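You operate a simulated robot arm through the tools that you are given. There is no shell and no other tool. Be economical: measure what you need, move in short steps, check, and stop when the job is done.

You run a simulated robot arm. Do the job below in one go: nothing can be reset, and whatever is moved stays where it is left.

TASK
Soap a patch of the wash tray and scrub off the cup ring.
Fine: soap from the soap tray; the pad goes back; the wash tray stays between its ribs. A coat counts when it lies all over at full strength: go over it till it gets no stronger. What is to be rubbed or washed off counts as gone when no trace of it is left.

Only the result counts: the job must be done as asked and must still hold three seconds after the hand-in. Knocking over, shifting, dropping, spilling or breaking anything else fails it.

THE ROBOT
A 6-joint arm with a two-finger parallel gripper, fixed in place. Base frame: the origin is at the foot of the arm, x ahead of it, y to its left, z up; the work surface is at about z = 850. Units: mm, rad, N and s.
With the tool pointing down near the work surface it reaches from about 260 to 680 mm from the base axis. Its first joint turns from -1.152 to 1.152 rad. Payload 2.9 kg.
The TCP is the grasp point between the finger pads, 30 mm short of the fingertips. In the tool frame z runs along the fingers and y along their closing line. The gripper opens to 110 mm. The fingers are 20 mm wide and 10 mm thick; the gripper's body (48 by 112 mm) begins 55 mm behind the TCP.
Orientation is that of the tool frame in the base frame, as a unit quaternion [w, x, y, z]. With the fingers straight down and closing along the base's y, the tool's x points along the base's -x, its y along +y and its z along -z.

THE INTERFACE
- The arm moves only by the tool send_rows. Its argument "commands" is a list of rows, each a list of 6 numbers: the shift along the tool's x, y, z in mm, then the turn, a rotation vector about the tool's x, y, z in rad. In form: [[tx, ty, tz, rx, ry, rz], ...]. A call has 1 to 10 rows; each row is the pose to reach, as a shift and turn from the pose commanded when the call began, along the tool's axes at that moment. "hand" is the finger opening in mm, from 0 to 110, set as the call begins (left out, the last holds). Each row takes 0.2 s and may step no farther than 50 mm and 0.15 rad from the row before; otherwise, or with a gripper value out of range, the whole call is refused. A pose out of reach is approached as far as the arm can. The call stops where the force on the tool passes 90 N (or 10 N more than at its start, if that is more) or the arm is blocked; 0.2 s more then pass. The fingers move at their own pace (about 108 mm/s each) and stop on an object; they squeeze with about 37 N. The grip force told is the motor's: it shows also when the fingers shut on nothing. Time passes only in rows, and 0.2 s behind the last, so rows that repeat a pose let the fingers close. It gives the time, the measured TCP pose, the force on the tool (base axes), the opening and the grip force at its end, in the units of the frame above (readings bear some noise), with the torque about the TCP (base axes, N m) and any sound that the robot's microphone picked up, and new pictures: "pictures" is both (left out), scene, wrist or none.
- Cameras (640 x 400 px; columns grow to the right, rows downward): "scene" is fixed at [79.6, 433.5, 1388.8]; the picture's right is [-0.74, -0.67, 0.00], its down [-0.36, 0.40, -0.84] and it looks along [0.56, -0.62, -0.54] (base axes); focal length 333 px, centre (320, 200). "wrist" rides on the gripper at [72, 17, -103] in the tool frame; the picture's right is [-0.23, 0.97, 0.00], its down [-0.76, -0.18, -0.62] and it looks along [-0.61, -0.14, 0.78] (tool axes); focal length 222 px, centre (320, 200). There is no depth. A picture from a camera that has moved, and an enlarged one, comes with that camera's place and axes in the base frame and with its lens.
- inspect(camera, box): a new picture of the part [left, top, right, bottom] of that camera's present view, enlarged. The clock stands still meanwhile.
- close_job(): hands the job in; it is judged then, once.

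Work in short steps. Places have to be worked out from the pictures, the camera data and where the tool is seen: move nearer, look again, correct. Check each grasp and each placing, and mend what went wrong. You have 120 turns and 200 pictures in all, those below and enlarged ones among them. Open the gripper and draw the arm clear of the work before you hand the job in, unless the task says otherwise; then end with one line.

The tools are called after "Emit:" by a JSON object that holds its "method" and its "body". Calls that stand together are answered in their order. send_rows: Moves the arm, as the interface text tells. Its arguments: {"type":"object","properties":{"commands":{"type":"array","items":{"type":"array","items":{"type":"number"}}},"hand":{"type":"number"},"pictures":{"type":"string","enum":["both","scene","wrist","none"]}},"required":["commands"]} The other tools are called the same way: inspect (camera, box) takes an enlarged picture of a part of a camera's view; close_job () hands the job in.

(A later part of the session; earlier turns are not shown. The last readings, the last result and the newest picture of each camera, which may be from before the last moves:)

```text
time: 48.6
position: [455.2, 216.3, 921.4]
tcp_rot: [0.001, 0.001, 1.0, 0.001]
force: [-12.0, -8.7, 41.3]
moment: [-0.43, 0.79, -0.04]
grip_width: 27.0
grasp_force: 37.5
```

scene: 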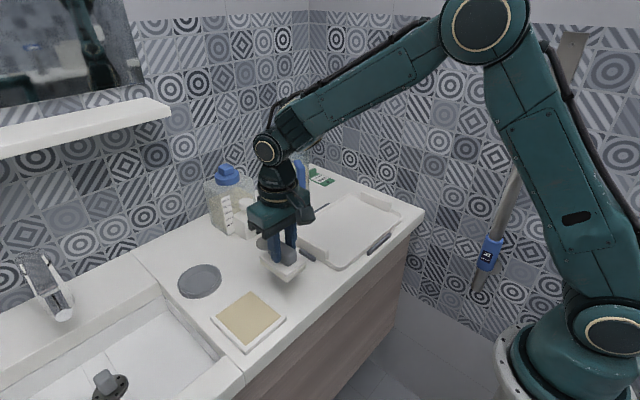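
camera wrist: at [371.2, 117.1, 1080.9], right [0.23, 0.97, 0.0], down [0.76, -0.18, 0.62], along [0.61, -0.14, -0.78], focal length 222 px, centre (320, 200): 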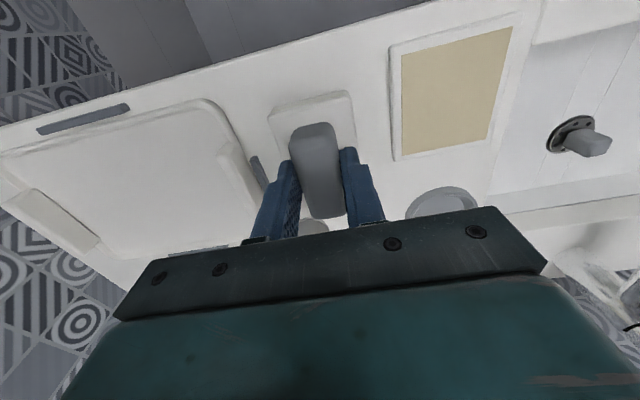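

Emit:
{"method": "send_rows", "body": {"commands": [[0, 0, -2, 0, 0, 0], [0, 6, -2, 0, 0, 0], [4, 10, -2, 0, 0, 0], [-4, 10, -2, 0, 0, 0], [-4, 0, -2, 0, 0, 0], [4, 0, -2, 0, 0, 0], [0, 4, -2, 0, 0, 0]], "pictures": "none"}}

Emit:
{"method": "send_rows", "body": {"commands": [[0, 0, -25, 0, 0, 0], [0, 0, -56, 0, 0, 0], [-8, -48, -56, 0, 0, 0], [-16, -96, -56, 0, 0, 0], [-24, -144, -56, 0, 0, 0], [-32, -192, -56, 0, 0, 0], [-39, -240, -56, 0, 0, 0], [-39, -270, -56, 0, 0, 0], [-39, -270, -20, 0, 0, 0], [-39, -270, 0, 0, 0, 0]], "pictures": "scene"}}

```text
time: 50.2
position: [454.1, 220.8, 922.4]
tcp_rot: [-0.001, 0.002, 1.0, -0.001]
force: [-3.0, -12.7, 27.4]
moment: [-0.29, -0.6, -0.29]
grip_width: 26.9
grasp_force: 36.7
```

```text
time: 52.4
position: [496.1, -46.2, 918.6]
tcp_rot: [0.0, 0.0, 1.0, 0.0]
force: [0.9, 0.0, -0.4]
moment: [-0.02, 0.0, 0.03]
grip_width: 27.0
grasp_force: 36.8
```

scene: 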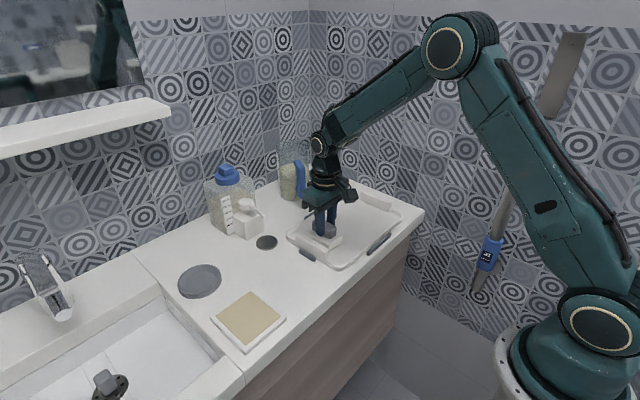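

The pad is reloaded and just above the tray floor. I'll press down about 4.5 mm and start the raster.

Emit:
{"method": "send_rows", "body": {"commands": [[0, 0, 3, 0, 0, 0], [0, 0, 4.5, 0, 0, 0], [20, 0, 4.5, 0, 0, 0], [38, 0, 4.5, 0, 0, 0], [20, 0, 4.5, 0, 0, 0], [0, 0, 4.5, 0, 0, 0], [-20, 0, 4.5, 0, 0, 0], [-34, 0, 4.5, 0, 0, 0]], "pictures": "none"}}

Emit:
{"method": "send_rows", "body": {"commands": [[0, -20, 0, 0, 0, 0], [20, -20, 0, 0, 0, 0], [40, -20, 0, 0, 0, 0], [60, -20, 0, 0, 0, 0], [72, -20, 0, 0, 0, 0], [72, -40, 0, 0, 0, 0], [54, -40, 0, 0, 0, 0], [36, -40, 0, 0, 0, 0], [18, -40, 0, 0, 0, 0], [0, -40, 0, 0, 0, 0]], "pictures": "none"}}

Emit:
{"method": "send_rows", "body": {"commands": [[0, -20, 0, 0, 0, 0], [20, -20, 0, 0, 0, 0], [40, -20, 0, 0, 0, 0], [60, -20, 0, 0, 0, 0], [72, -20, 0, 0, 0, 0], [72, -40, 0, 0, 0, 0], [54, -40, 0, 0, 0, 0], [36, -40, 0, 0, 0, 0], [18, -40, 0, 0, 0, 0], [0, -40, 0, 0, 0, 0]], "pictures": "scene"}}

```text
time: 54.2
position: [528.1, -47.5, 917.1]
tcp_rot: [0.0, -0.001, 1.0, 0.0]
force: [-0.5, 0.2, -0.9]
moment: [0.0, 0.0, 0.03]
grip_width: 26.8
grasp_force: 36.8
```

```text
time: 56.4
position: [529.4, -88.1, 915.2]
tcp_rot: [-0.001, 0.0, 1.0, 0.0]
force: [0.2, -0.6, -0.1]
moment: [0.0, -0.02, -0.02]
grip_width: 27.3
grasp_force: 36.5
```

```text
time: 58.6
position: [530.4, -128.4, 915.3]
tcp_rot: [0.0, 0.0, 1.0, 0.0]
force: [0.1, 0.4, -0.6]
moment: [-0.03, 0.01, -0.03]
grip_width: 27.1
grasp_force: 36.9
```

scene: 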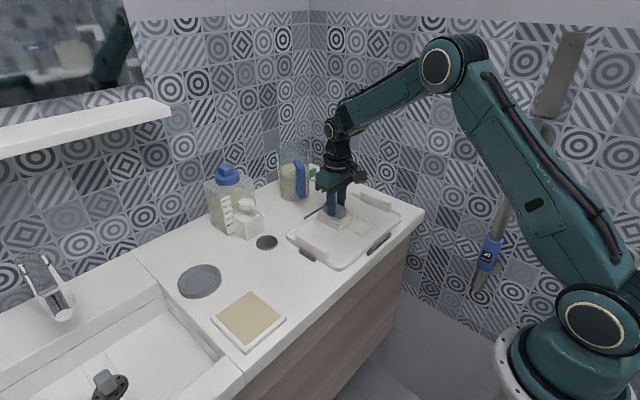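

No force is showing, so the pad isn't pressing. The picture does show a texture on the tray, so I'll zoom in.

Emit:
{"method": "inspect", "body": {"camera": "scene", "box": [285, 180, 415, 275]}}

```text
4.21 times, centred on (350, 228) of scene
camera zoom: at [79.6, 433.4, 1388.8], right [-0.74, -0.67, 0.0], down [-0.36, 0.4, -0.84], along [0.56, -0.62, -0.54], focal length 1402 px, centre (194, 84)
```

zoom: 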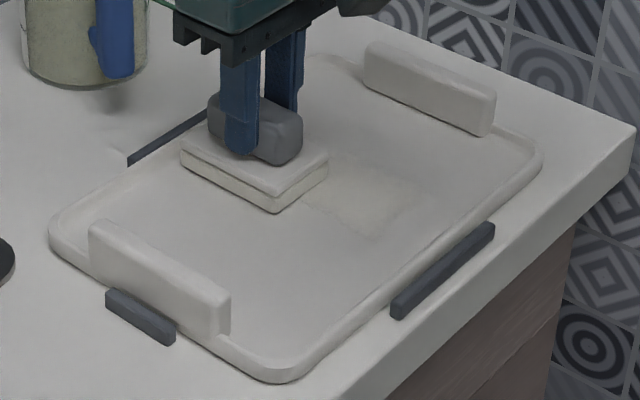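

A cream soap film now shows around x 440–550, y −180 to −125. The patch to be soaped lies nearer the tray's middle, apart from the ring. I'll lift clear and look at its extent.

Emit:
{"method": "send_rows", "body": {"commands": [[0, 0, -30, 0, 0, 0], [0, 0, -70, 0, 0, 0], [20, 45, -70, 0, 0, 0], [40, 90, -70, 0, 0, 0], [60, 135, -70, 0, 0, 0], [70, 180, -70, 0, 0, 0]], "pictures": "wrist"}}

Emit:
{"method": "inspect", "body": {"camera": "scene", "box": [310, 185, 410, 260]}}

Emit:
{"method": "inspect", "body": {"camera": "wrist", "box": [0, 60, 260, 260]}}

```text
time: 60.0
position: [460.7, 50.4, 988.8]
tcp_rot: [0.0, -0.001, 1.0, -0.001]
force: [-0.7, 0.0, -0.2]
moment: [-0.02, 0.01, 0.01]
grip_width: 26.8
grasp_force: 36.8
camera wrist: at [386.1, 66.7, 1092.7], right [0.23, 0.97, 0.0], down [0.76, -0.18, 0.62], along [0.61, -0.14, -0.78], focal length 222 px, centre (320, 200)
```

wrist: 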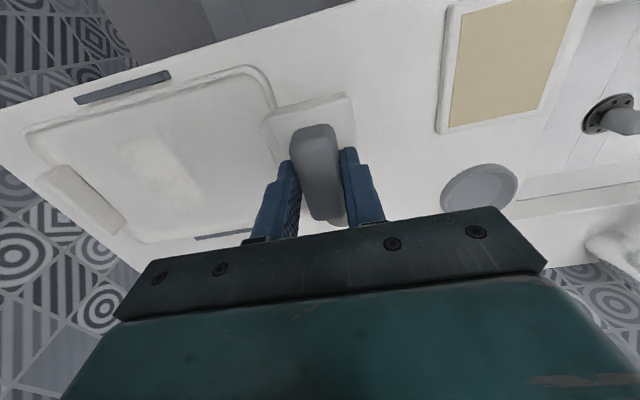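

```text
5.33 times, centred on (360, 222) of scene
camera zoom: at [79.6, 433.4, 1388.8], right [-0.74, -0.67, 0.0], down [-0.36, 0.4, -0.84], along [0.56, -0.62, -0.54], focal length 1776 px, centre (107, 80)
```

zoom: 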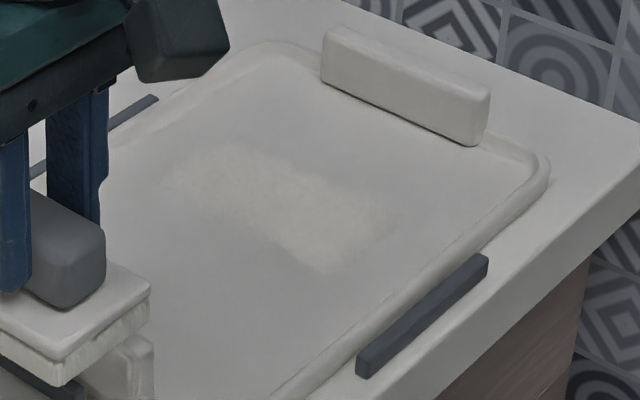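

```text
2.00 times, centred on (130, 160) of wrist
camera zoom: at [386.1, 66.7, 1092.7], right [0.23, 0.97, 0.0], down [0.76, -0.18, 0.62], along [0.61, -0.14, -0.78], focal length 444 px, centre (700, 280)
```

zoom: 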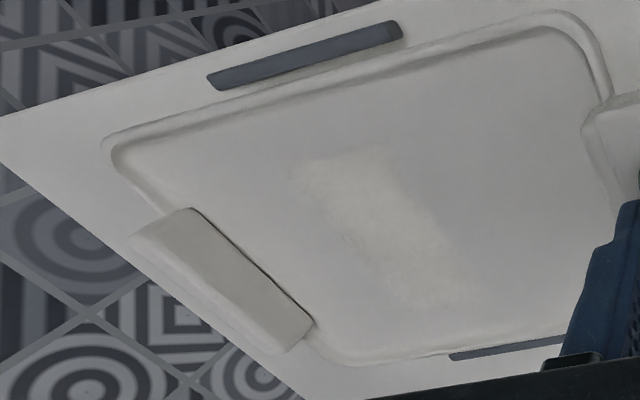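

The soap shows up at about x 440–545, y −185 to −120, and it is weak at the far end where the pressure was low. I'll go back over it at (494, −150) and probe down for real contact.

Emit:
{"method": "send_rows", "body": {"commands": [[-8, -48, 0, 0, 0, 0], [-16, -96, 0, 0, 0, 0], [-24, -144, 0, 0, 0, 0], [-34, -192, 0, 0, 0, 0], [-34, -203, 0, 0, 0, 0], [-34, -203, 40, 0, 0, 0], [-34, -203, 66, 0, 0, 0], [-34, -203, 72, 0, 0, 0], [-34, -203, 75, 0, 0, 0], [-34, -203, 75, 0, 0, 0]], "pictures": "none"}}

```text
time: 62.2
position: [492.8, -151.2, 915.6]
tcp_rot: [0.001, 0.001, 1.0, 0.0]
force: [-15.4, 0.8, 44.2]
moment: [0.11, 0.88, 0.03]
grip_width: 26.9
grasp_force: 37.2
```

Here it is 44 N, while at x = 530 it was zero, so the contact height varies with x. I'll ease off 1.5 mm at this spot and press lower at far x while stroking.

Emit:
{"method": "send_rows", "body": {"commands": [[0, 0, -1.3, 0, 0, 0], [-12, 0, -0.6, 0, 0, 0], [-24, 0, 0, 0, 0, 0], [-32, 0, 0.5, 0, 0, 0]], "pictures": "none"}}

Emit:
{"method": "send_rows", "body": {"commands": [[0, 0, 1.2, 0, 0, 0], [0, 0, 1.2, 0, 0, 0]], "pictures": "none"}}

```text
time: 63.2
position: [526.6, -151.3, 913.9]
tcp_rot: [0.002, 0.001, 1.0, -0.002]
force: [-16.8, -0.5, 43.7]
moment: [0.06, 0.62, -0.01]
grip_width: 27.1
grasp_force: 37.2
```

```text
time: 63.8
position: [526.2, -150.6, 914.8]
tcp_rot: [0.004, 0.0, 1.0, -0.002]
force: [-13.9, -3.1, 49.9]
moment: [-0.02, 0.46, -0.03]
grip_width: 27.1
grasp_force: 37.0
```

Contact is firm now, so I'll ease off 1.5 mm and stroke over the patch.

Emit:
{"method": "send_rows", "body": {"commands": [[0, 0, -1.2, 0, 0, 0], [16, 0, -1.4, 0, 0, 0], [32, 0, -1.6, 0, 0, 0], [48, 0, -1.9, 0, 0, 0], [64, 0, -2.1, 0, 0, 0], [64, 16, -2.1, 0, 0, 0], [48, 16, -1.9, 0, 0, 0], [32, 16, -1.6, 0, 0, 0], [16, 16, -1.4, 0, 0, 0], [0, 16, -1.2, 0, 0, 0]], "pictures": "none"}}

Emit:
{"method": "send_rows", "body": {"commands": [[0, 12, 0, 0, 0, 0], [16, 12, -0.2, 0, 0, 0], [32, 12, -0.4, 0, 0, 0], [48, 12, -0.7, 0, 0, 0], [64, 12, -0.9, 0, 0, 0], [64, -8, -0.9, 0, 0, 0], [64, -24, -0.9, 0, 0, 0], [64, -40, -0.9, 0, 0, 0], [48, -40, -0.7, 0, 0, 0], [32, -40, -0.4, 0, 0, 0]], "pictures": "none"}}

Emit:
{"method": "send_rows", "body": {"commands": [[-16, 0, 0.2, 0, 0, 0], [-32, 0, 0.4, 0, 0, 0], [-32, -14, 0.4, 0, 0, 0], [-16, -14, 0.2, 0, 0, 0], [0, -14, 0, 0, 0, 0], [16, -14, -0.3, 0, 0, 0], [32, -14, -0.5, 0, 0, 0], [16, 0, -0.3, 0, 0, 0], [0, 10, 0, 0, 0, 0], [0, 24, 0, 0, 0, 0]], "pictures": "none"}}

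```text
time: 66.0
position: [526.3, -135.8, 913.7]
tcp_rot: [0.002, 0.0, 1.0, 0.0]
force: [-15.6, 1.0, 37.7]
moment: [0.1, 0.77, -0.01]
grip_width: 26.9
grasp_force: 36.9
```

```text
time: 68.2
position: [491.0, -177.2, 913.1]
tcp_rot: [0.0, 0.003, 1.0, -0.003]
force: [-16.8, -4.8, 38.3]
moment: [-0.1, 0.84, 0.13]
grip_width: 27.0
grasp_force: 36.5
```

```text
time: 70.4
position: [493.5, -151.0, 913.6]
tcp_rot: [0.002, 0.0, 1.0, 0.0]
force: [1.8, -9.7, 27.0]
moment: [-0.32, 0.15, 0.04]
grip_width: 27.0
grasp_force: 37.5
```

I'll lift clear and inspect the film.

Emit:
{"method": "send_rows", "body": {"commands": [[0, 0, -30, 0, 0, 0], [0, 0, -75, 0, 0, 0], [10, 45, -75, 0, 0, 0], [20, 90, -75, 0, 0, 0], [30, 135, -75, 0, 0, 0], [34, 180, -75, 0, 0, 0], [34, 203, -75, 0, 0, 0]], "pictures": "none"}}

Emit:
{"method": "inspect", "body": {"camera": "scene", "box": [310, 185, 410, 260]}}

Emit:
{"method": "inspect", "body": {"camera": "wrist", "box": [0, 60, 260, 260]}}

```text
time: 72.0
position: [458.9, 51.6, 986.3]
tcp_rot: [0.0, 0.0, 1.0, 0.0]
force: [0.5, -0.6, -1.3]
moment: [0.0, 0.04, -0.02]
grip_width: 27.2
grasp_force: 37.1
```

```text
5.33 times, centred on (360, 222) of scene
camera zoom: at [79.6, 433.5, 1388.8], right [-0.74, -0.67, 0.0], down [-0.36, 0.4, -0.84], along [0.56, -0.62, -0.54], focal length 1776 px, centre (107, 80)
```

zoom: 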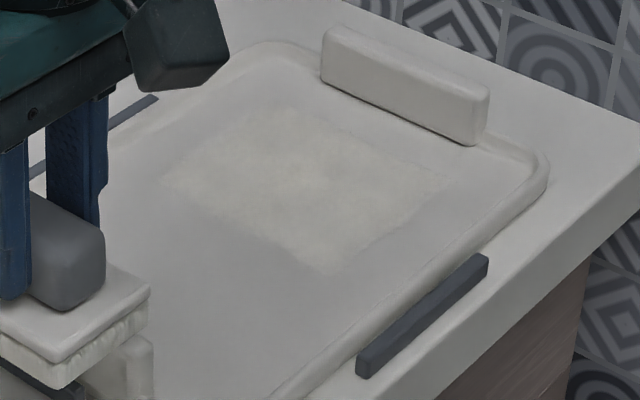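

```text
2.00 times, centred on (130, 160) of wrist
camera zoom: at [385.2, 67.8, 1090.2], right [0.23, 0.97, 0.0], down [0.76, -0.18, 0.62], along [0.61, -0.14, -0.78], focal length 444 px, centre (700, 280)
```

zoom: 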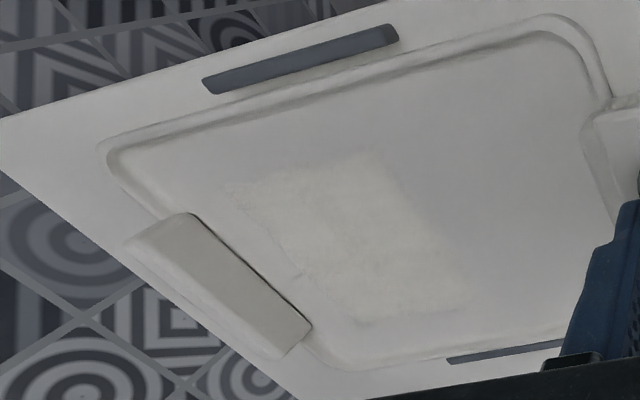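

The film now has clear edges at x ≈ 438 and 550 and y ≈ −128, and at −y it ends about where I stopped, near −217 to −225. I'll reload soap and extend to about −238. The tray handle's inner face is at ≈ −254.

Emit:
{"method": "send_rows", "body": {"commands": [[1, 45, 0, 0, 0, 0], [2, 90, 0, 0, 0, 0], [3, 135, 0, 0, 0, 0], [4, 168, 0, 0, 0, 0], [4, 168, 40, 0, 0, 0], [4, 168, 62, 0, 0, 0], [4, 168, 66, 0, 0, 0], [4, 168, 66, 0, 0, 0]], "pictures": "none"}}

```text
time: 73.8
position: [453.5, 220.4, 921.4]
tcp_rot: [0.0, -0.001, 1.0, 0.0]
force: [0.1, -0.3, -1.0]
moment: [0.01, -0.03, -0.02]
grip_width: 27.0
grasp_force: 37.3
```

Emit:
{"method": "send_rows", "body": {"commands": [[0, 0, 1.5, 0, 0, 0], [0, 0, 2.8, 0, 0, 0], [0, 0, 2.8, 0, 0, 0]], "pictures": "none"}}

```text
time: 74.6
position: [454.2, 219.8, 918.5]
tcp_rot: [0.0, 0.0, 1.0, 0.001]
force: [-7.1, -2.8, 21.3]
moment: [-0.21, 0.17, -0.04]
grip_width: 27.2
grasp_force: 37.6
```

Good contact at 21 N. I'll rub a little, then go back to the patch at y ≈ −165.

Emit:
{"method": "send_rows", "body": {"commands": [[0, 6, 0, 0, 0, 0], [4, 6, 0, 0, 0, 0], [-4, 0, 0, 0, 0, 0], [-4, -6, 0, 0, 0, 0], [4, -6, 0, 0, 0, 0], [0, 0, 0, 0, 0, 0], [0, 0, -30, 0, 0, 0], [0, 0, -66, 0, 0, 0]], "pictures": "none"}}

Emit:
{"method": "send_rows", "body": {"commands": [[-5, -48, 0, 0, 0, 0], [-10, -96, 0, 0, 0, 0], [-15, -144, 0, 0, 0, 0], [-20, -192, 0, 0, 0, 0], [-25, -240, 0, 0, 0, 0], [-30, -288, 0, 0, 0, 0], [-35, -336, 0, 0, 0, 0], [-40, -385, 0, 0, 0, 0], [-40, -385, 40, 0, 0, 0], [-40, -385, 66, 0, 0, 0]], "pictures": "scene"}}

```text
time: 76.4
position: [453.9, 219.4, 984.2]
tcp_rot: [-0.001, 0.0, 1.0, -0.001]
force: [0.1, 0.2, -0.6]
moment: [-0.01, 0.05, 0.0]
grip_width: 27.1
grasp_force: 37.0
```

```text
time: 78.6
position: [494.6, -162.5, 917.6]
tcp_rot: [0.001, 0.0, 1.0, 0.0]
force: [0.3, -0.5, -1.3]
moment: [0.01, 0.02, -0.01]
grip_width: 27.0
grasp_force: 36.4
```

scene: 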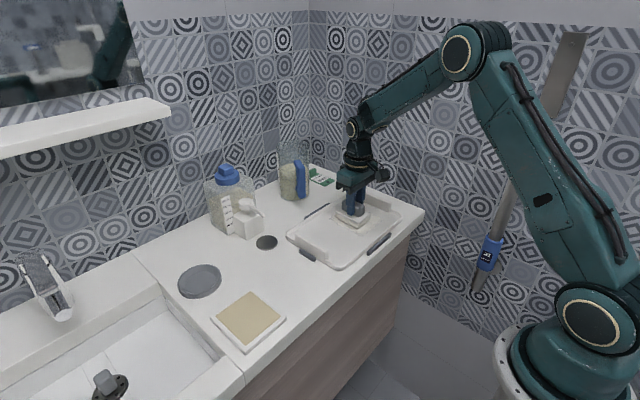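

Emit:
{"method": "send_rows", "body": {"commands": [[0, 0, 3, 0, 0, 0], [0, 0, 5.3, 0, 0, 0], [-10, 0, 5.4, 0, 0, 0], [-20, 0, 5.6, 0, 0, 0], [-32, 0, 5.8, 0, 0, 0]], "pictures": "none"}}

```text
time: 79.8
position: [526.1, -165.4, 912.8]
tcp_rot: [0.0, 0.0, 1.0, 0.0]
force: [-6.0, -0.2, 11.6]
moment: [-0.02, -0.08, 0.02]
grip_width: 26.9
grasp_force: 37.0
```

Contact is 12 N. I'll raster from y −165 out to −212, pressing 0.4 mm more.

Emit:
{"method": "send_rows", "body": {"commands": [[0, -16, 0.4, 0, 0, 0], [16, -16, 0.3, 0, 0, 0], [32, -16, 0.1, 0, 0, 0], [48, -16, -0.1, 0, 0, 0], [64, -16, -0.3, 0, 0, 0], [64, -32, -0.3, 0, 0, 0], [48, -32, -0.1, 0, 0, 0], [32, -32, 0.1, 0, 0, 0], [16, -32, 0.3, 0, 0, 0], [0, -32, 0.5, 0, 0, 0]], "pictures": "none"}}

Emit:
{"method": "send_rows", "body": {"commands": [[0, -16, 0, 0, 0, 0], [16, -16, -0.2, 0, 0, 0], [32, -16, -0.4, 0, 0, 0], [48, -16, -0.6, 0, 0, 0], [64, -16, -0.8, 0, 0, 0], [48, -10, -0.6, 0, 0, 0], [32, -10, -0.4, 0, 0, 0], [16, -10, -0.2, 0, 0, 0], [0, -10, 0, 0, 0, 0], [0, 6, 0, 0, 0, 0]], "pictures": "none"}}

Emit:
{"method": "send_rows", "body": {"commands": [[0, 16, 0, 0, 0, 0], [0, 32, 0, 0, 0, 0], [0, 48, 0, 0, 0, 0], [16, 48, -0.2, 0, 0, 0], [32, 48, -0.4, 0, 0, 0], [48, 48, -0.6, 0, 0, 0], [64, 48, -0.8, 0, 0, 0], [64, 32, -0.8, 0, 0, 0], [64, 16, -0.8, 0, 0, 0], [64, 0, -0.8, 0, 0, 0]], "pictures": "none"}}

```text
time: 82.0
position: [527.3, -196.8, 912.1]
tcp_rot: [-0.001, 0.001, 1.0, 0.0]
force: [-11.1, -0.5, 25.7]
moment: [-0.02, 0.28, 0.05]
grip_width: 27.0
grasp_force: 36.7
```

```text
time: 84.2
position: [528.8, -193.1, 911.9]
tcp_rot: [0.004, 0.001, 1.0, -0.002]
force: [2.2, -11.1, 25.6]
moment: [-0.28, 0.71, 0.33]
grip_width: 27.2
grasp_force: 37.6
```

```text
time: 86.4
position: [462.4, -190.1, 911.7]
tcp_rot: [0.001, 0.0, 1.0, 0.0]
force: [-0.7, 8.2, 19.8]
moment: [0.22, -0.49, 0.18]
grip_width: 26.9
grasp_force: 36.6
```

Pressure was good throughout. I'll lift clear and look.

Emit:
{"method": "send_rows", "body": {"commands": [[0, 0, -30, 0, 0, 0], [0, 0, -75, 0, 0, 0], [0, 45, -75, 0, 0, 0], [0, 90, -75, 0, 0, 0], [0, 135, -75, 0, 0, 0], [0, 180, -75, 0, 0, 0], [0, 225, -75, 0, 0, 0], [0, 240, -75, 0, 0, 0]], "pictures": "none"}}

Emit:
{"method": "inspect", "body": {"camera": "scene", "box": [310, 185, 410, 260]}}

Emit:
{"method": "inspect", "body": {"camera": "wrist", "box": [0, 60, 260, 260]}}

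```text
time: 88.2
position: [464.5, 49.9, 985.7]
tcp_rot: [0.001, 0.0, 1.0, 0.0]
force: [0.5, 0.2, -1.3]
moment: [0.02, -0.06, 0.01]
grip_width: 26.8
grasp_force: 37.3
```

```text
5.33 times, centred on (360, 222) of scene
camera zoom: at [79.6, 433.5, 1388.8], right [-0.74, -0.67, 0.0], down [-0.36, 0.4, -0.84], along [0.56, -0.62, -0.54], focal length 1776 px, centre (107, 80)
```

zoom: 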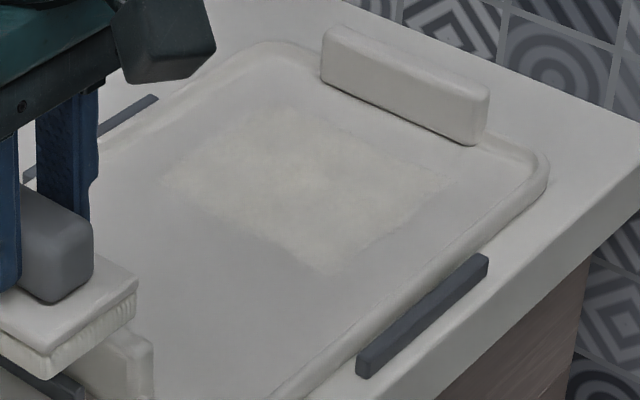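

```text
2.00 times, centred on (130, 160) of wrist
camera zoom: at [391.1, 67.1, 1090.2], right [0.23, 0.97, 0.0], down [0.76, -0.18, 0.62], along [0.61, -0.14, -0.78], focal length 444 px, centre (700, 280)
```

zoom: 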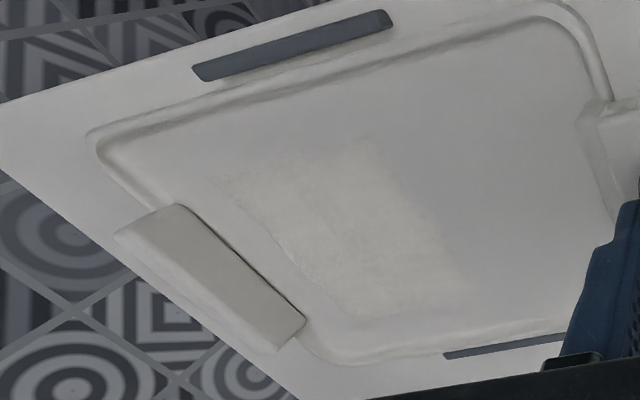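

The −y edge stayed near −225 though I rubbed past it, so the patch is bounded at x 438–550, y −225 to −128. I'll zoom in to check evenness.

Emit:
{"method": "inspect", "body": {"camera": "wrist", "box": [85, 115, 205, 230]}}

Emit:
{"method": "inspect", "body": {"camera": "scene", "box": [335, 198, 400, 240]}}

```text
3.48 times, centred on (145, 172) of wrist
camera zoom: at [391.1, 67.1, 1090.2], right [0.23, 0.97, 0.0], down [0.76, -0.18, 0.62], along [0.61, -0.14, -0.78], focal length 773 px, centre (929, 296)
```

zoom: 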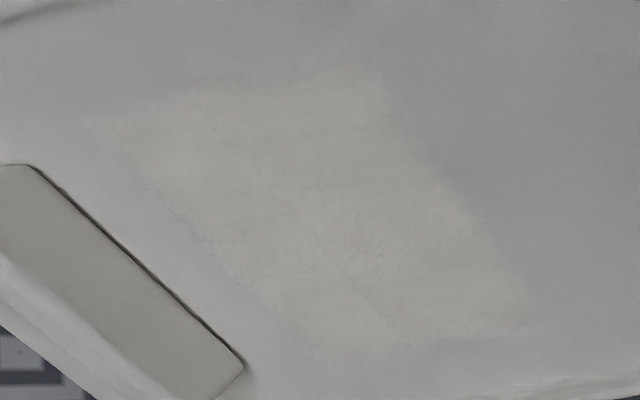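

```text
9.52 times, centred on (368, 219) of scene
camera zoom: at [79.6, 433.5, 1388.8], right [-0.74, -0.67, 0.0], down [-0.36, 0.4, -0.84], along [0.56, -0.62, -0.54], focal length 3171 px, centre (-132, 19)
```

zoom: 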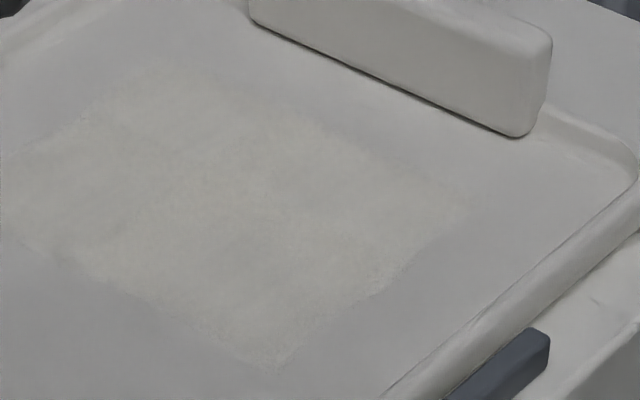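

Coverage is mostly even, but the edges and corners on the −y side look fainter. One more reload and a pass reaching beyond all the edges.

Emit:
{"method": "send_rows", "body": {"commands": [[2, 45, 0, 0, 0, 0], [4, 90, 0, 0, 0, 0], [6, 135, 0, 0, 0, 0], [8, 170, 0, 0, 0, 0], [8, 170, 40, 0, 0, 0], [8, 170, 62, 0, 0, 0], [8, 170, 66, 0, 0, 0], [8, 170, 68, 0, 0, 0], [8, 170, 68, 0, 0, 0]], "pictures": "none"}}

```text
time: 90.2
position: [455.0, 220.3, 920.1]
tcp_rot: [0.001, 0.0, 1.0, 0.0]
force: [-0.4, -0.4, -1.0]
moment: [-0.01, 0.0, -0.02]
grip_width: 26.9
grasp_force: 36.7
```

Emit:
{"method": "send_rows", "body": {"commands": [[0, 0, 1.5, 0, 0, 0], [0, 0, 3, 0, 0, 0], [0, 5, 3, 0, 0, 0], [4, 5, 3, 0, 0, 0], [-4, 0, 3, 0, 0, 0], [-4, -6, 3, 0, 0, 0], [4, -6, 3, 0, 0, 0], [0, 0, 3, 0, 0, 0]], "pictures": "none"}}

Emit:
{"method": "send_rows", "body": {"commands": [[0, 0, -30, 0, 0, 0], [0, 0, -66, 0, 0, 0]], "pictures": "none"}}

Emit:
{"method": "send_rows", "body": {"commands": [[0, -48, 0, 0, 0, 0], [0, -96, 0, 0, 0, 0], [0, -144, 0, 0, 0, 0], [0, -192, 0, 0, 0, 0], [0, -240, 0, 0, 0, 0], [0, -288, 0, 0, 0, 0], [0, -336, 0, 0, 0, 0], [0, -350, 35, 0, 0, 0], [0, -350, 66, 0, 0, 0], [0, -350, 69, 0, 0, 0]], "pictures": "none"}}

```text
time: 92.0
position: [455.3, 216.6, 918.5]
tcp_rot: [0.003, 0.003, 1.0, -0.001]
force: [1.5, -17.9, 38.7]
moment: [-0.41, -0.31, -0.19]
grip_width: 26.9
grasp_force: 37.2
```

```text
time: 92.6
position: [453.1, 219.5, 980.2]
tcp_rot: [-0.001, -0.001, 1.0, 0.0]
force: [-0.2, -0.8, -0.6]
moment: [-0.02, -0.01, 0.02]
grip_width: 27.1
grasp_force: 37.1
```

```text
time: 94.8
position: [456.5, -130.4, 913.6]
tcp_rot: [0.0, 0.0, 1.0, 0.0]
force: [-0.7, 0.7, 0.0]
moment: [0.01, -0.04, -0.02]
grip_width: 26.9
grasp_force: 36.8
```

Emit:
{"method": "send_rows", "body": {"commands": [[0, 0, 1, 0, 0, 0], [0, 0, 2, 0, 0, 0], [0, 0, 2, 0, 0, 0]], "pictures": "none"}}

```text
time: 95.6
position: [455.7, -130.8, 912.0]
tcp_rot: [0.001, 0.002, 1.0, -0.001]
force: [-2.2, -4.3, 20.7]
moment: [-0.06, 0.07, -0.06]
grip_width: 27.0
grasp_force: 36.8
```

Contact is 21 N. I'll raster in y strokes from the near edge to the far edge.

Emit:
{"method": "send_rows", "body": {"commands": [[0, -20, 0, 0, 0, 0], [0, -40, 0, 0, 0, 0], [0, -60, 0, 0, 0, 0], [0, -82, 0, 0, 0, 0], [-20, -82, 0.3, 0, 0, 0], [-20, -60, 0.3, 0, 0, 0], [-20, -40, 0.3, 0, 0, 0], [-20, -20, 0.3, 0, 0, 0], [-20, 0, 0.3, 0, 0, 0], [-20, 10, 0.3, 0, 0, 0]], "pictures": "none"}}

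Emit:
{"method": "send_rows", "body": {"commands": [[-20, 0, 0.3, 0, 0, 0], [-20, -20, 0.3, 0, 0, 0], [-20, -40, 0.3, 0, 0, 0], [-20, -60, 0.3, 0, 0, 0], [-20, -80, 0.3, 0, 0, 0], [-20, -92, 0.3, 0, 0, 0], [-40, -92, 0.6, 0, 0, 0], [-40, -72, 0.6, 0, 0, 0], [-40, -52, 0.6, 0, 0, 0], [-40, -32, 0.6, 0, 0, 0]], "pictures": "none"}}

Emit:
{"method": "send_rows", "body": {"commands": [[0, 20, 0, 0, 0, 0], [0, 32, 0, 0, 0, 0], [-18, 32, 0.3, 0, 0, 0], [-18, 12, 0.3, 0, 0, 0], [-18, -8, 0.3, 0, 0, 0], [-18, -28, 0.3, 0, 0, 0], [-18, -48, 0.3, 0, 0, 0], [-18, -60, 0.3, 0, 0, 0], [0, -60, 0, 0, 0, 0], [20, -60, -0.3, 0, 0, 0]], "pictures": "none"}}

Emit:
{"method": "send_rows", "body": {"commands": [[20, 0, -0.3, 0, 0, 0], [40, 0, -0.6, 0, 0, 0], [40, 15, -0.6, 0, 0, 0], [20, 15, -0.3, 0, 0, 0], [0, 15, 0, 0, 0, 0], [-20, 15, 0.3, 0, 0, 0], [-38, 15, 0.5, 0, 0, 0], [-20, 25, 0.3, 0, 0, 0], [0, 30, 0, 0, 0, 0]], "pictures": "none"}}

```text
time: 97.8
position: [476.5, -121.9, 912.8]
tcp_rot: [0.002, 0.001, 1.0, -0.001]
force: [-0.8, -12.4, 30.7]
moment: [-0.37, 0.38, 0.09]
grip_width: 27.0
grasp_force: 36.5
```

```text
time: 100.0
position: [514.6, -152.8, 913.0]
tcp_rot: [0.003, 0.001, 1.0, -0.001]
force: [0.1, -10.6, 28.2]
moment: [-0.34, 0.21, 0.17]
grip_width: 27.0
grasp_force: 37.1
```

```text
time: 102.2
position: [495.6, -213.4, 912.2]
tcp_rot: [0.003, 0.001, 1.0, -0.002]
force: [9.6, -2.1, 20.8]
moment: [0.06, -0.22, -0.06]
grip_width: 27.1
grasp_force: 37.3
```

```text
time: 104.2
position: [497.8, -182.5, 913.1]
tcp_rot: [0.005, -0.002, 1.0, -0.001]
force: [10.7, -0.4, 23.9]
moment: [0.06, 0.06, -0.04]
grip_width: 26.8
grasp_force: 36.5
```

The pad pressed well at 20–30 N throughout. I'll lift and inspect from the same viewpoint.

Emit:
{"method": "send_rows", "body": {"commands": [[0, 0, -30, 0, 0, 0], [0, 0, -75, 0, 0, 0], [8, 45, -75, 0, 0, 0], [16, 90, -75, 0, 0, 0], [24, 135, -75, 0, 0, 0], [30, 180, -75, 0, 0, 0], [33, 225, -75, 0, 0, 0], [33, 232, -75, 0, 0, 0]], "pictures": "none"}}

Emit:
{"method": "inspect", "body": {"camera": "wrist", "box": [85, 115, 205, 230]}}

Emit:
{"method": "inspect", "body": {"camera": "scene", "box": [335, 198, 400, 240]}}

Emit:
{"method": "inspect", "body": {"camera": "scene", "box": [270, 170, 430, 270]}}

```text
time: 106.0
position: [462.7, 50.5, 984.4]
tcp_rot: [0.0, 0.0, 1.0, 0.0]
force: [0.1, -0.8, -0.7]
moment: [0.0, 0.02, -0.01]
grip_width: 27.2
grasp_force: 36.6
```

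```text
3.48 times, centred on (145, 172) of wrist
camera zoom: at [388.4, 66.4, 1089.8], right [0.23, 0.97, 0.0], down [0.76, -0.18, 0.62], along [0.61, -0.14, -0.78], focal length 773 px, centre (929, 296)
```

zoom: 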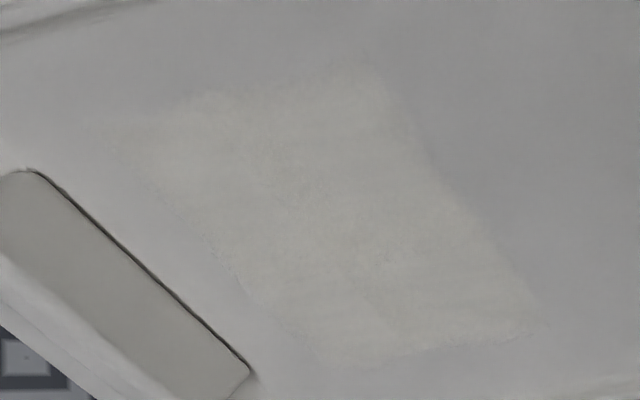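

```text
9.52 times, centred on (368, 219) of scene
camera zoom: at [79.5, 433.5, 1388.8], right [-0.74, -0.67, 0.0], down [-0.36, 0.4, -0.84], along [0.56, -0.62, -0.54], focal length 3171 px, centre (-132, 19)
```

zoom: 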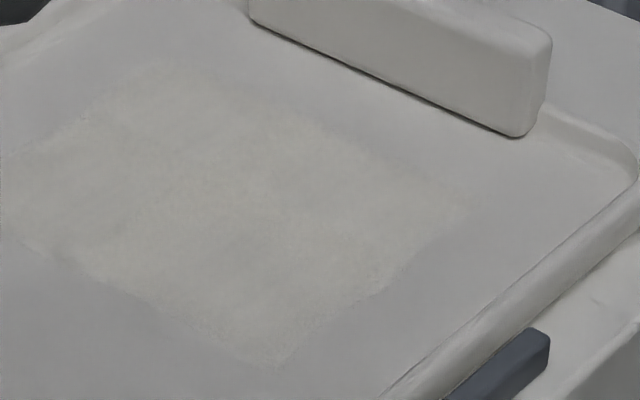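

```text
4.00 times, centred on (350, 220) of scene
camera zoom: at [79.5, 433.5, 1388.8], right [-0.74, -0.67, 0.0], down [-0.36, 0.4, -0.84], along [0.56, -0.62, -0.54], focal length 1332 px, centre (200, 120)
```

zoom: 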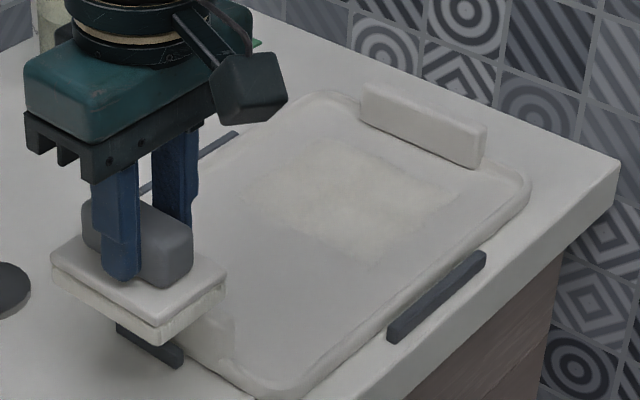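

The patch looks nearly the same as before, so it is mostly saturated. The near −y corner, around x 438–455, y −225 to −180, still looks fainter. I'll reload and concentrate on that −y band.

Emit:
{"method": "send_rows", "body": {"commands": [[2, 45, 0, 0, 0, 0], [4, 90, 0, 0, 0, 0], [6, 135, 0, 0, 0, 0], [7, 171, 0, 0, 0, 0], [7, 171, 40, 0, 0, 0], [7, 171, 60, 0, 0, 0], [7, 171, 66, 0, 0, 0], [7, 171, 66, 0, 0, 0]], "pictures": "none"}}

```text
time: 107.8
position: [455.5, 221.3, 918.8]
tcp_rot: [0.001, 0.0, 1.0, 0.0]
force: [-2.2, -0.4, 7.1]
moment: [-0.03, -0.23, 0.0]
grip_width: 27.0
grasp_force: 36.8
```

Emit:
{"method": "send_rows", "body": {"commands": [[0, 0, 0.8, 0, 0, 0], [0, 5, 0.8, 0, 0, 0], [4, 5, 0.8, 0, 0, 0], [-4, 0, 0.8, 0, 0, 0], [-4, -6, 0.8, 0, 0, 0], [4, -6, 0.8, 0, 0, 0], [0, 0, 0.8, 0, 0, 0], [0, 0, -30, 0, 0, 0], [0, 0, -66, 0, 0, 0]], "pictures": "none"}}

Emit:
{"method": "send_rows", "body": {"commands": [[0, -48, 0, 0, 0, 0], [0, -96, 0, 0, 0, 0], [0, -144, 0, 0, 0, 0], [0, -192, 0, 0, 0, 0], [0, -240, 0, 0, 0, 0], [0, -288, 0, 0, 0, 0], [0, -336, 0, 0, 0, 0], [5, -384, 0, 0, 0, 0], [7, -416, 30, 0, 0, 0], [7, -416, 66, 0, 0, 0]], "pictures": "none"}}

Emit:
{"method": "send_rows", "body": {"commands": [[0, 0, 2, 0, 0, 0], [0, 0, 4, 0, 0, 0], [0, 0, 6, 0, 0, 0], [0, 0, 6, 0, 0, 0]], "pictures": "none"}}

```text
time: 109.8
position: [456.0, 218.9, 985.5]
tcp_rot: [-0.001, -0.001, 1.0, -0.001]
force: [-0.2, 0.8, -1.3]
moment: [-0.01, -0.01, -0.03]
grip_width: 27.0
grasp_force: 37.2
```

```text
time: 112.0
position: [448.5, -198.0, 919.9]
tcp_rot: [-0.001, 0.001, 1.0, 0.0]
force: [0.2, -0.3, -0.8]
moment: [-0.03, -0.02, 0.0]
grip_width: 27.0
grasp_force: 36.5
```

```text
time: 113.0
position: [448.3, -195.7, 913.2]
tcp_rot: [0.0, 0.0, 1.0, 0.0]
force: [0.2, 0.3, -0.8]
moment: [0.02, 0.05, 0.03]
grip_width: 27.0
grasp_force: 37.2
```

Emit:
{"method": "send_rows", "body": {"commands": [[0, 0, 1, 0, 0, 0], [0, 0, 2, 0, 0, 0], [0, 0, 2.5, 0, 0, 0], [0, 0, 2.5, 0, 0, 0]], "pictures": "none"}}

```text
time: 114.0
position: [446.7, -196.2, 913.1]
tcp_rot: [0.002, 0.0, 1.0, -0.001]
force: [-10.1, 2.0, 34.5]
moment: [0.19, 0.53, 0.01]
grip_width: 27.0
grasp_force: 36.8
```

34 N. I'll ease slightly and rub the −y band back and forth, lingering in the corners.

Emit:
{"method": "send_rows", "body": {"commands": [[0, -10, -0.5, 0, 0, 0], [0, -20, -0.5, 0, 0, 0], [10, -20, -0.6, 0, 0, 0], [10, -5, -0.6, 0, 0, 0], [0, 8, -0.5, 0, 0, 0], [-10, -5, -0.4, 0, 0, 0], [-10, -20, -0.4, 0, 0, 0], [-25, -20, -0.2, 0, 0, 0], [-40, -20, 0, 0, 0, 0], [-40, -5, 0, 0, 0, 0]], "pictures": "none"}}

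Emit:
{"method": "send_rows", "body": {"commands": [[-20, 0, 0.2, 0, 0, 0], [-40, 0, 0.4, 0, 0, 0], [-52, 0, 0.6, 0, 0, 0], [-52, -15, 0.6, 0, 0, 0], [-40, -15, 0.4, 0, 0, 0], [-40, 0, 0.4, 0, 0, 0], [-52, -8, 0.6, 0, 0, 0], [-36, -15, 0.4, 0, 0, 0], [-18, -15, 0.2, 0, 0, 0], [0, -15, 0, 0, 0, 0]], "pictures": "none"}}

Emit:
{"method": "send_rows", "body": {"commands": [[20, 0, -0.2, 0, 0, 0], [40, 0, -0.5, 0, 0, 0], [45, 10, -0.6, 0, 0, 0], [40, 25, -0.6, 0, 0, 0], [40, 45, -0.6, 0, 0, 0], [40, 65, -0.6, 0, 0, 0], [40, 85, -0.6, 0, 0, 0], [20, 85, -0.3, 0, 0, 0], [0, 85, 0, 0, 0, 0], [-20, 85, 0.3, 0, 0, 0]], "pictures": "none"}}

Emit:
{"method": "send_rows", "body": {"commands": [[-15, 0, 0.3, 0, 0, 0], [-25, 0, 0.4, 0, 0, 0], [-25, -20, 0.4, 0, 0, 0], [-25, -40, 0.4, 0, 0, 0], [-25, -60, 0.4, 0, 0, 0], [-25, -80, 0.4, 0, 0, 0], [-5, -80, 0.2, 0, 0, 0], [15, -60, 0, 0, 0, 0], [15, -30, 0, 0, 0, 0]], "pictures": "none"}}

```text
time: 116.2
position: [490.5, -203.6, 912.6]
tcp_rot: [0.004, 0.001, 1.0, -0.003]
force: [1.4, -13.1, 31.3]
moment: [-0.28, 0.83, 0.36]
grip_width: 26.9
grasp_force: 36.4
```

```text
time: 118.4
position: [489.4, -217.1, 912.1]
tcp_rot: [0.002, 0.0, 1.0, -0.002]
force: [9.6, -1.2, 21.8]
moment: [0.13, -0.19, -0.05]
grip_width: 26.9
grasp_force: 36.6
```

```text
time: 120.6
position: [507.5, -130.3, 913.4]
tcp_rot: [0.001, 0.0, 1.0, 0.0]
force: [-14.1, 0.6, 32.8]
moment: [0.01, 0.64, 0.0]
grip_width: 27.0
grasp_force: 37.0
```

```text
time: 122.6
position: [495.0, -162.8, 912.7]
tcp_rot: [0.003, 0.002, 1.0, -0.002]
force: [-0.7, -14.8, 32.9]
moment: [-0.32, 0.12, 0.08]
grip_width: 26.8
grasp_force: 37.1
```

Emit:
{"method": "send_rows", "body": {"commands": [[0, 0, -30, 0, 0, 0], [0, 0, -75, 0, 0, 0], [8, 45, -75, 0, 0, 0], [16, 90, -75, 0, 0, 0], [24, 135, -75, 0, 0, 0], [30, 180, -75, 0, 0, 0], [33, 212, -75, 0, 0, 0]], "pictures": "none"}}

Emit:
{"method": "inspect", "body": {"camera": "wrist", "box": [85, 115, 205, 230]}}

Emit:
{"method": "inspect", "body": {"camera": "scene", "box": [335, 198, 400, 240]}}

```text
time: 124.2
position: [460.3, 52.2, 985.8]
tcp_rot: [0.0, 0.001, 1.0, 0.0]
force: [-0.3, 0.8, -0.1]
moment: [-0.02, -0.02, -0.02]
grip_width: 26.9
grasp_force: 36.9
```

```text
3.48 times, centred on (145, 172) of wrist
camera zoom: at [385.9, 68.1, 1090.2], right [0.23, 0.97, 0.0], down [0.76, -0.18, 0.62], along [0.61, -0.14, -0.78], focal length 773 px, centre (929, 296)
```

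zoom: 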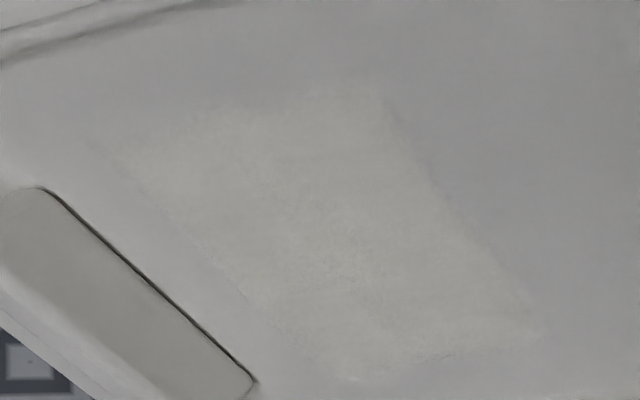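

```text
9.52 times, centred on (368, 219) of scene
camera zoom: at [79.6, 433.5, 1388.8], right [-0.74, -0.67, 0.0], down [-0.36, 0.4, -0.84], along [0.56, -0.62, -0.54], focal length 3171 px, centre (-132, 19)
```

zoom: 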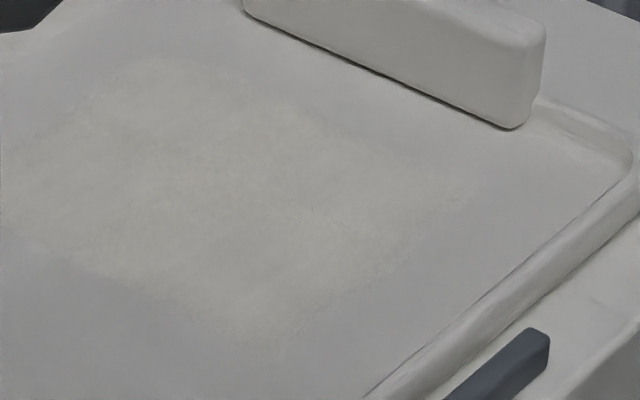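

The corner is brighter now, and the tray is still between its ribs. I'll take a closer wrist view of the patch to judge its evenness.

Emit:
{"method": "send_rows", "body": {"commands": [[10, -30, 5, 0, 0, 0], [20, -60, 15, 0, 0, 0], [25, -85, 20, 0, 0, 0], [25, -85, 20, 0, 0, 0]], "pictures": "wrist"}}

Emit:
{"method": "inspect", "body": {"camera": "wrist", "box": [120, 110, 280, 250]}}

Emit:
{"method": "inspect", "body": {"camera": "scene", "box": [320, 190, 420, 260]}}

```text
time: 125.2
position: [435.4, -33.7, 964.0]
tcp_rot: [0.0, 0.0, 1.0, 0.0]
force: [-0.5, -0.5, 0.0]
moment: [-0.01, -0.02, 0.0]
grip_width: 26.8
grasp_force: 36.8
camera wrist: at [361.1, -17.6, 1069.0], right [0.23, 0.97, 0.0], down [0.76, -0.18, 0.62], along [0.61, -0.14, -0.78], focal length 222 px, centre (320, 200)
```

wrist: 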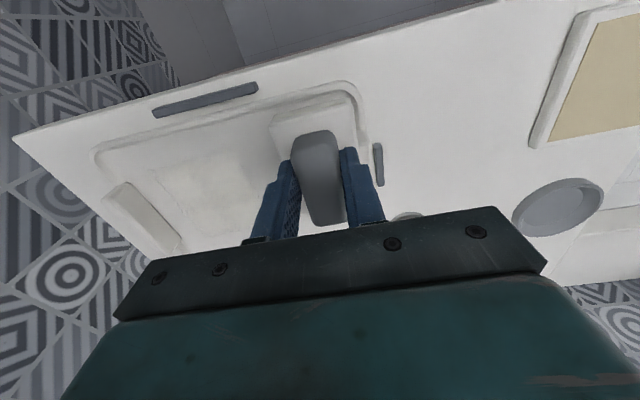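

```text
2.86 times, centred on (200, 180) of wrist
camera zoom: at [361.1, -17.6, 1069.0], right [0.23, 0.97, 0.0], down [0.76, -0.18, 0.62], along [0.61, -0.14, -0.78], focal length 635 px, centre (663, 257)
```

zoom: 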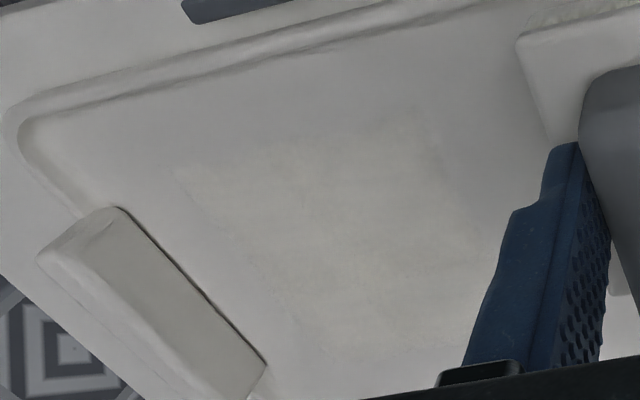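

```text
5.71 times, centred on (370, 225) of scene
camera zoom: at [79.6, 433.4, 1388.8], right [-0.74, -0.67, 0.0], down [-0.36, 0.4, -0.84], along [0.56, -0.62, -0.54], focal length 1902 px, centre (34, 57)
```

zoom: 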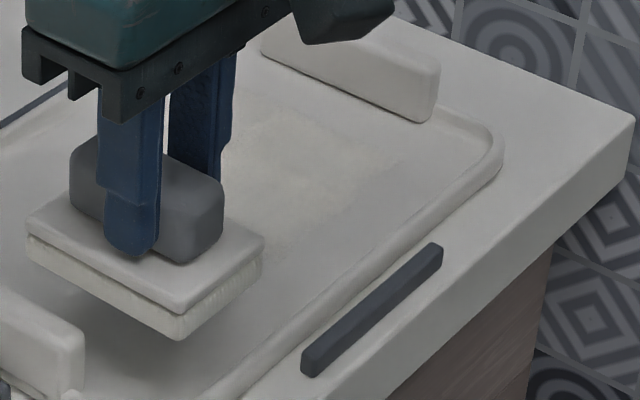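

The film looks even. For certainty I'll do one last reload and full pass, lingering at the +y and near-x edges.

Emit:
{"method": "send_rows", "body": {"commands": [[0, 0, -20, 0, 0, 0], [-3, 48, -20, 0, 0, 0], [-6, 96, -20, 0, 0, 0], [-10, 144, -20, 0, 0, 0], [-15, 192, -20, 0, 0, 0], [-20, 240, -20, 0, 0, 0], [-20, 254, 10, 0, 0, 0], [-20, 254, 40, 0, 0, 0], [-20, 254, 46, 0, 0, 0], [-20, 254, 46, 0, 0, 0]], "pictures": "none"}}

```text
time: 127.4
position: [456.4, 220.6, 919.7]
tcp_rot: [-0.001, 0.0, 1.0, 0.0]
force: [0.4, 0.2, -0.2]
moment: [0.02, 0.02, 0.01]
grip_width: 27.1
grasp_force: 36.9
```

Emit:
{"method": "send_rows", "body": {"commands": [[0, 0, 1.3, 0, 0, 0], [0, 0, 2.3, 0, 0, 0], [0, 5, 2.3, 0, 0, 0], [4, 5, 2.3, 0, 0, 0], [-4, 0, 2.3, 0, 0, 0], [-4, -6, 2.3, 0, 0, 0], [4, -6, 2.3, 0, 0, 0], [0, 0, 2.3, 0, 0, 0]], "pictures": "none"}}

Emit:
{"method": "send_rows", "body": {"commands": [[0, 0, -30, 0, 0, 0], [0, 0, -66, 0, 0, 0], [0, -48, -66, 0, 0, 0], [0, -96, -66, 0, 0, 0], [0, -144, -66, 0, 0, 0], [0, -192, -66, 0, 0, 0], [0, -240, -66, 0, 0, 0], [0, -288, -66, 0, 0, 0], [0, -336, -66, 0, 0, 0]], "pictures": "none"}}

Emit:
{"method": "send_rows", "body": {"commands": [[5, 0, 30, 0, 0, 0], [5, 0, 60, 0, 0, 0], [5, 0, 66, 0, 0, 0], [5, 0, 70, 0, 0, 0], [5, 0, 71, 0, 0, 0], [5, 0, 71, 0, 0, 0]], "pictures": "none"}}

```text
time: 129.2
position: [455.3, 218.2, 918.0]
tcp_rot: [0.001, 0.002, 1.0, 0.0]
force: [-1.3, -14.8, 31.8]
moment: [-0.38, -0.53, -0.26]
grip_width: 26.7
grasp_force: 36.8
```

```text
time: 131.2
position: [453.6, -115.0, 982.7]
tcp_rot: [0.0, 0.001, 1.0, 0.0]
force: [0.2, 0.2, -0.2]
moment: [0.01, 0.0, -0.03]
grip_width: 26.9
grasp_force: 36.9
```

```text
time: 132.6
position: [450.8, -115.0, 913.0]
tcp_rot: [0.001, 0.0, 1.0, 0.0]
force: [-3.2, -0.1, 12.0]
moment: [0.05, 0.01, 0.02]
grip_width: 27.1
grasp_force: 37.2
```

Contact is 12 N at (450, −115). Now the full pass, starting along the near-x edge.

Emit:
{"method": "send_rows", "body": {"commands": [[0, -15, 0.4, 0, 0, 0], [0, -35, 0.4, 0, 0, 0], [0, -55, 0.4, 0, 0, 0], [0, -75, 0.4, 0, 0, 0], [0, -95, 0.4, 0, 0, 0], [-20, -95, 0.7, 0, 0, 0], [-20, -75, 0.7, 0, 0, 0], [-20, -55, 0.7, 0, 0, 0], [-20, -35, 0.7, 0, 0, 0], [-20, -15, 0.7, 0, 0, 0]], "pictures": "none"}}

Emit:
{"method": "send_rows", "body": {"commands": [[0, 12, 0, 0, 0, 0], [-20, 12, 0.3, 0, 0, 0], [-20, -5, 0.3, 0, 0, 0], [-20, -25, 0.3, 0, 0, 0], [-20, -45, 0.3, 0, 0, 0], [-20, -65, 0.3, 0, 0, 0], [-20, -80, 0.3, 0, 0, 0], [-40, -80, 0.6, 0, 0, 0], [-40, -60, 0.6, 0, 0, 0], [-40, -40, 0.6, 0, 0, 0]], "pictures": "none"}}

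Emit:
{"method": "send_rows", "body": {"commands": [[0, 20, 0, 0, 0, 0], [0, 40, 0, 0, 0, 0], [0, 50, 0, 0, 0, 0], [-20, 50, 0.3, 0, 0, 0], [-20, 30, 0.3, 0, 0, 0], [-20, 10, 0.3, 0, 0, 0], [-20, -10, 0.3, 0, 0, 0], [-20, -30, 0.3, 0, 0, 0], [-20, -40, 0.3, 0, 0, 0], [0, -40, 0, 0, 0, 0]], "pictures": "none"}}

Emit:
{"method": "send_rows", "body": {"commands": [[20, 0, -0.3, 0, 0, 0], [40, 0, -0.6, 0, 0, 0], [60, 0, -0.8, 0, 0, 0], [60, 20, -0.8, 0, 0, 0], [60, 40, -0.8, 0, 0, 0], [60, 60, -0.8, 0, 0, 0], [60, 82, -0.8, 0, 0, 0], [40, 82, -0.6, 0, 0, 0], [20, 82, -0.3, 0, 0, 0], [0, 82, 0, 0, 0, 0]], "pictures": "none"}}

```text
time: 134.8
position: [470.1, -131.7, 912.4]
tcp_rot: [0.001, 0.0, 1.0, -0.002]
force: [1.0, -11.2, 27.7]
moment: [-0.36, -0.11, 0.04]
grip_width: 27.1
grasp_force: 36.9
```

```text
time: 137.0
position: [510.8, -170.8, 912.8]
tcp_rot: [0.002, 0.001, 1.0, -0.001]
force: [1.6, -10.7, 24.6]
moment: [-0.25, 0.26, 0.08]
grip_width: 27.0
grasp_force: 37.0
```

```text
time: 139.2
position: [510.6, -212.1, 913.7]
tcp_rot: [0.001, 0.002, 1.0, -0.001]
force: [4.8, -1.5, 10.5]
moment: [-0.05, -0.34, -0.08]
grip_width: 27.0
grasp_force: 36.7
```

```text
time: 141.4
position: [510.4, -127.4, 912.5]
tcp_rot: [0.0, 0.0, 1.0, 0.0]
force: [-13.7, -0.1, 29.7]
moment: [0.01, 0.49, -0.01]
grip_width: 27.1
grasp_force: 37.1
```

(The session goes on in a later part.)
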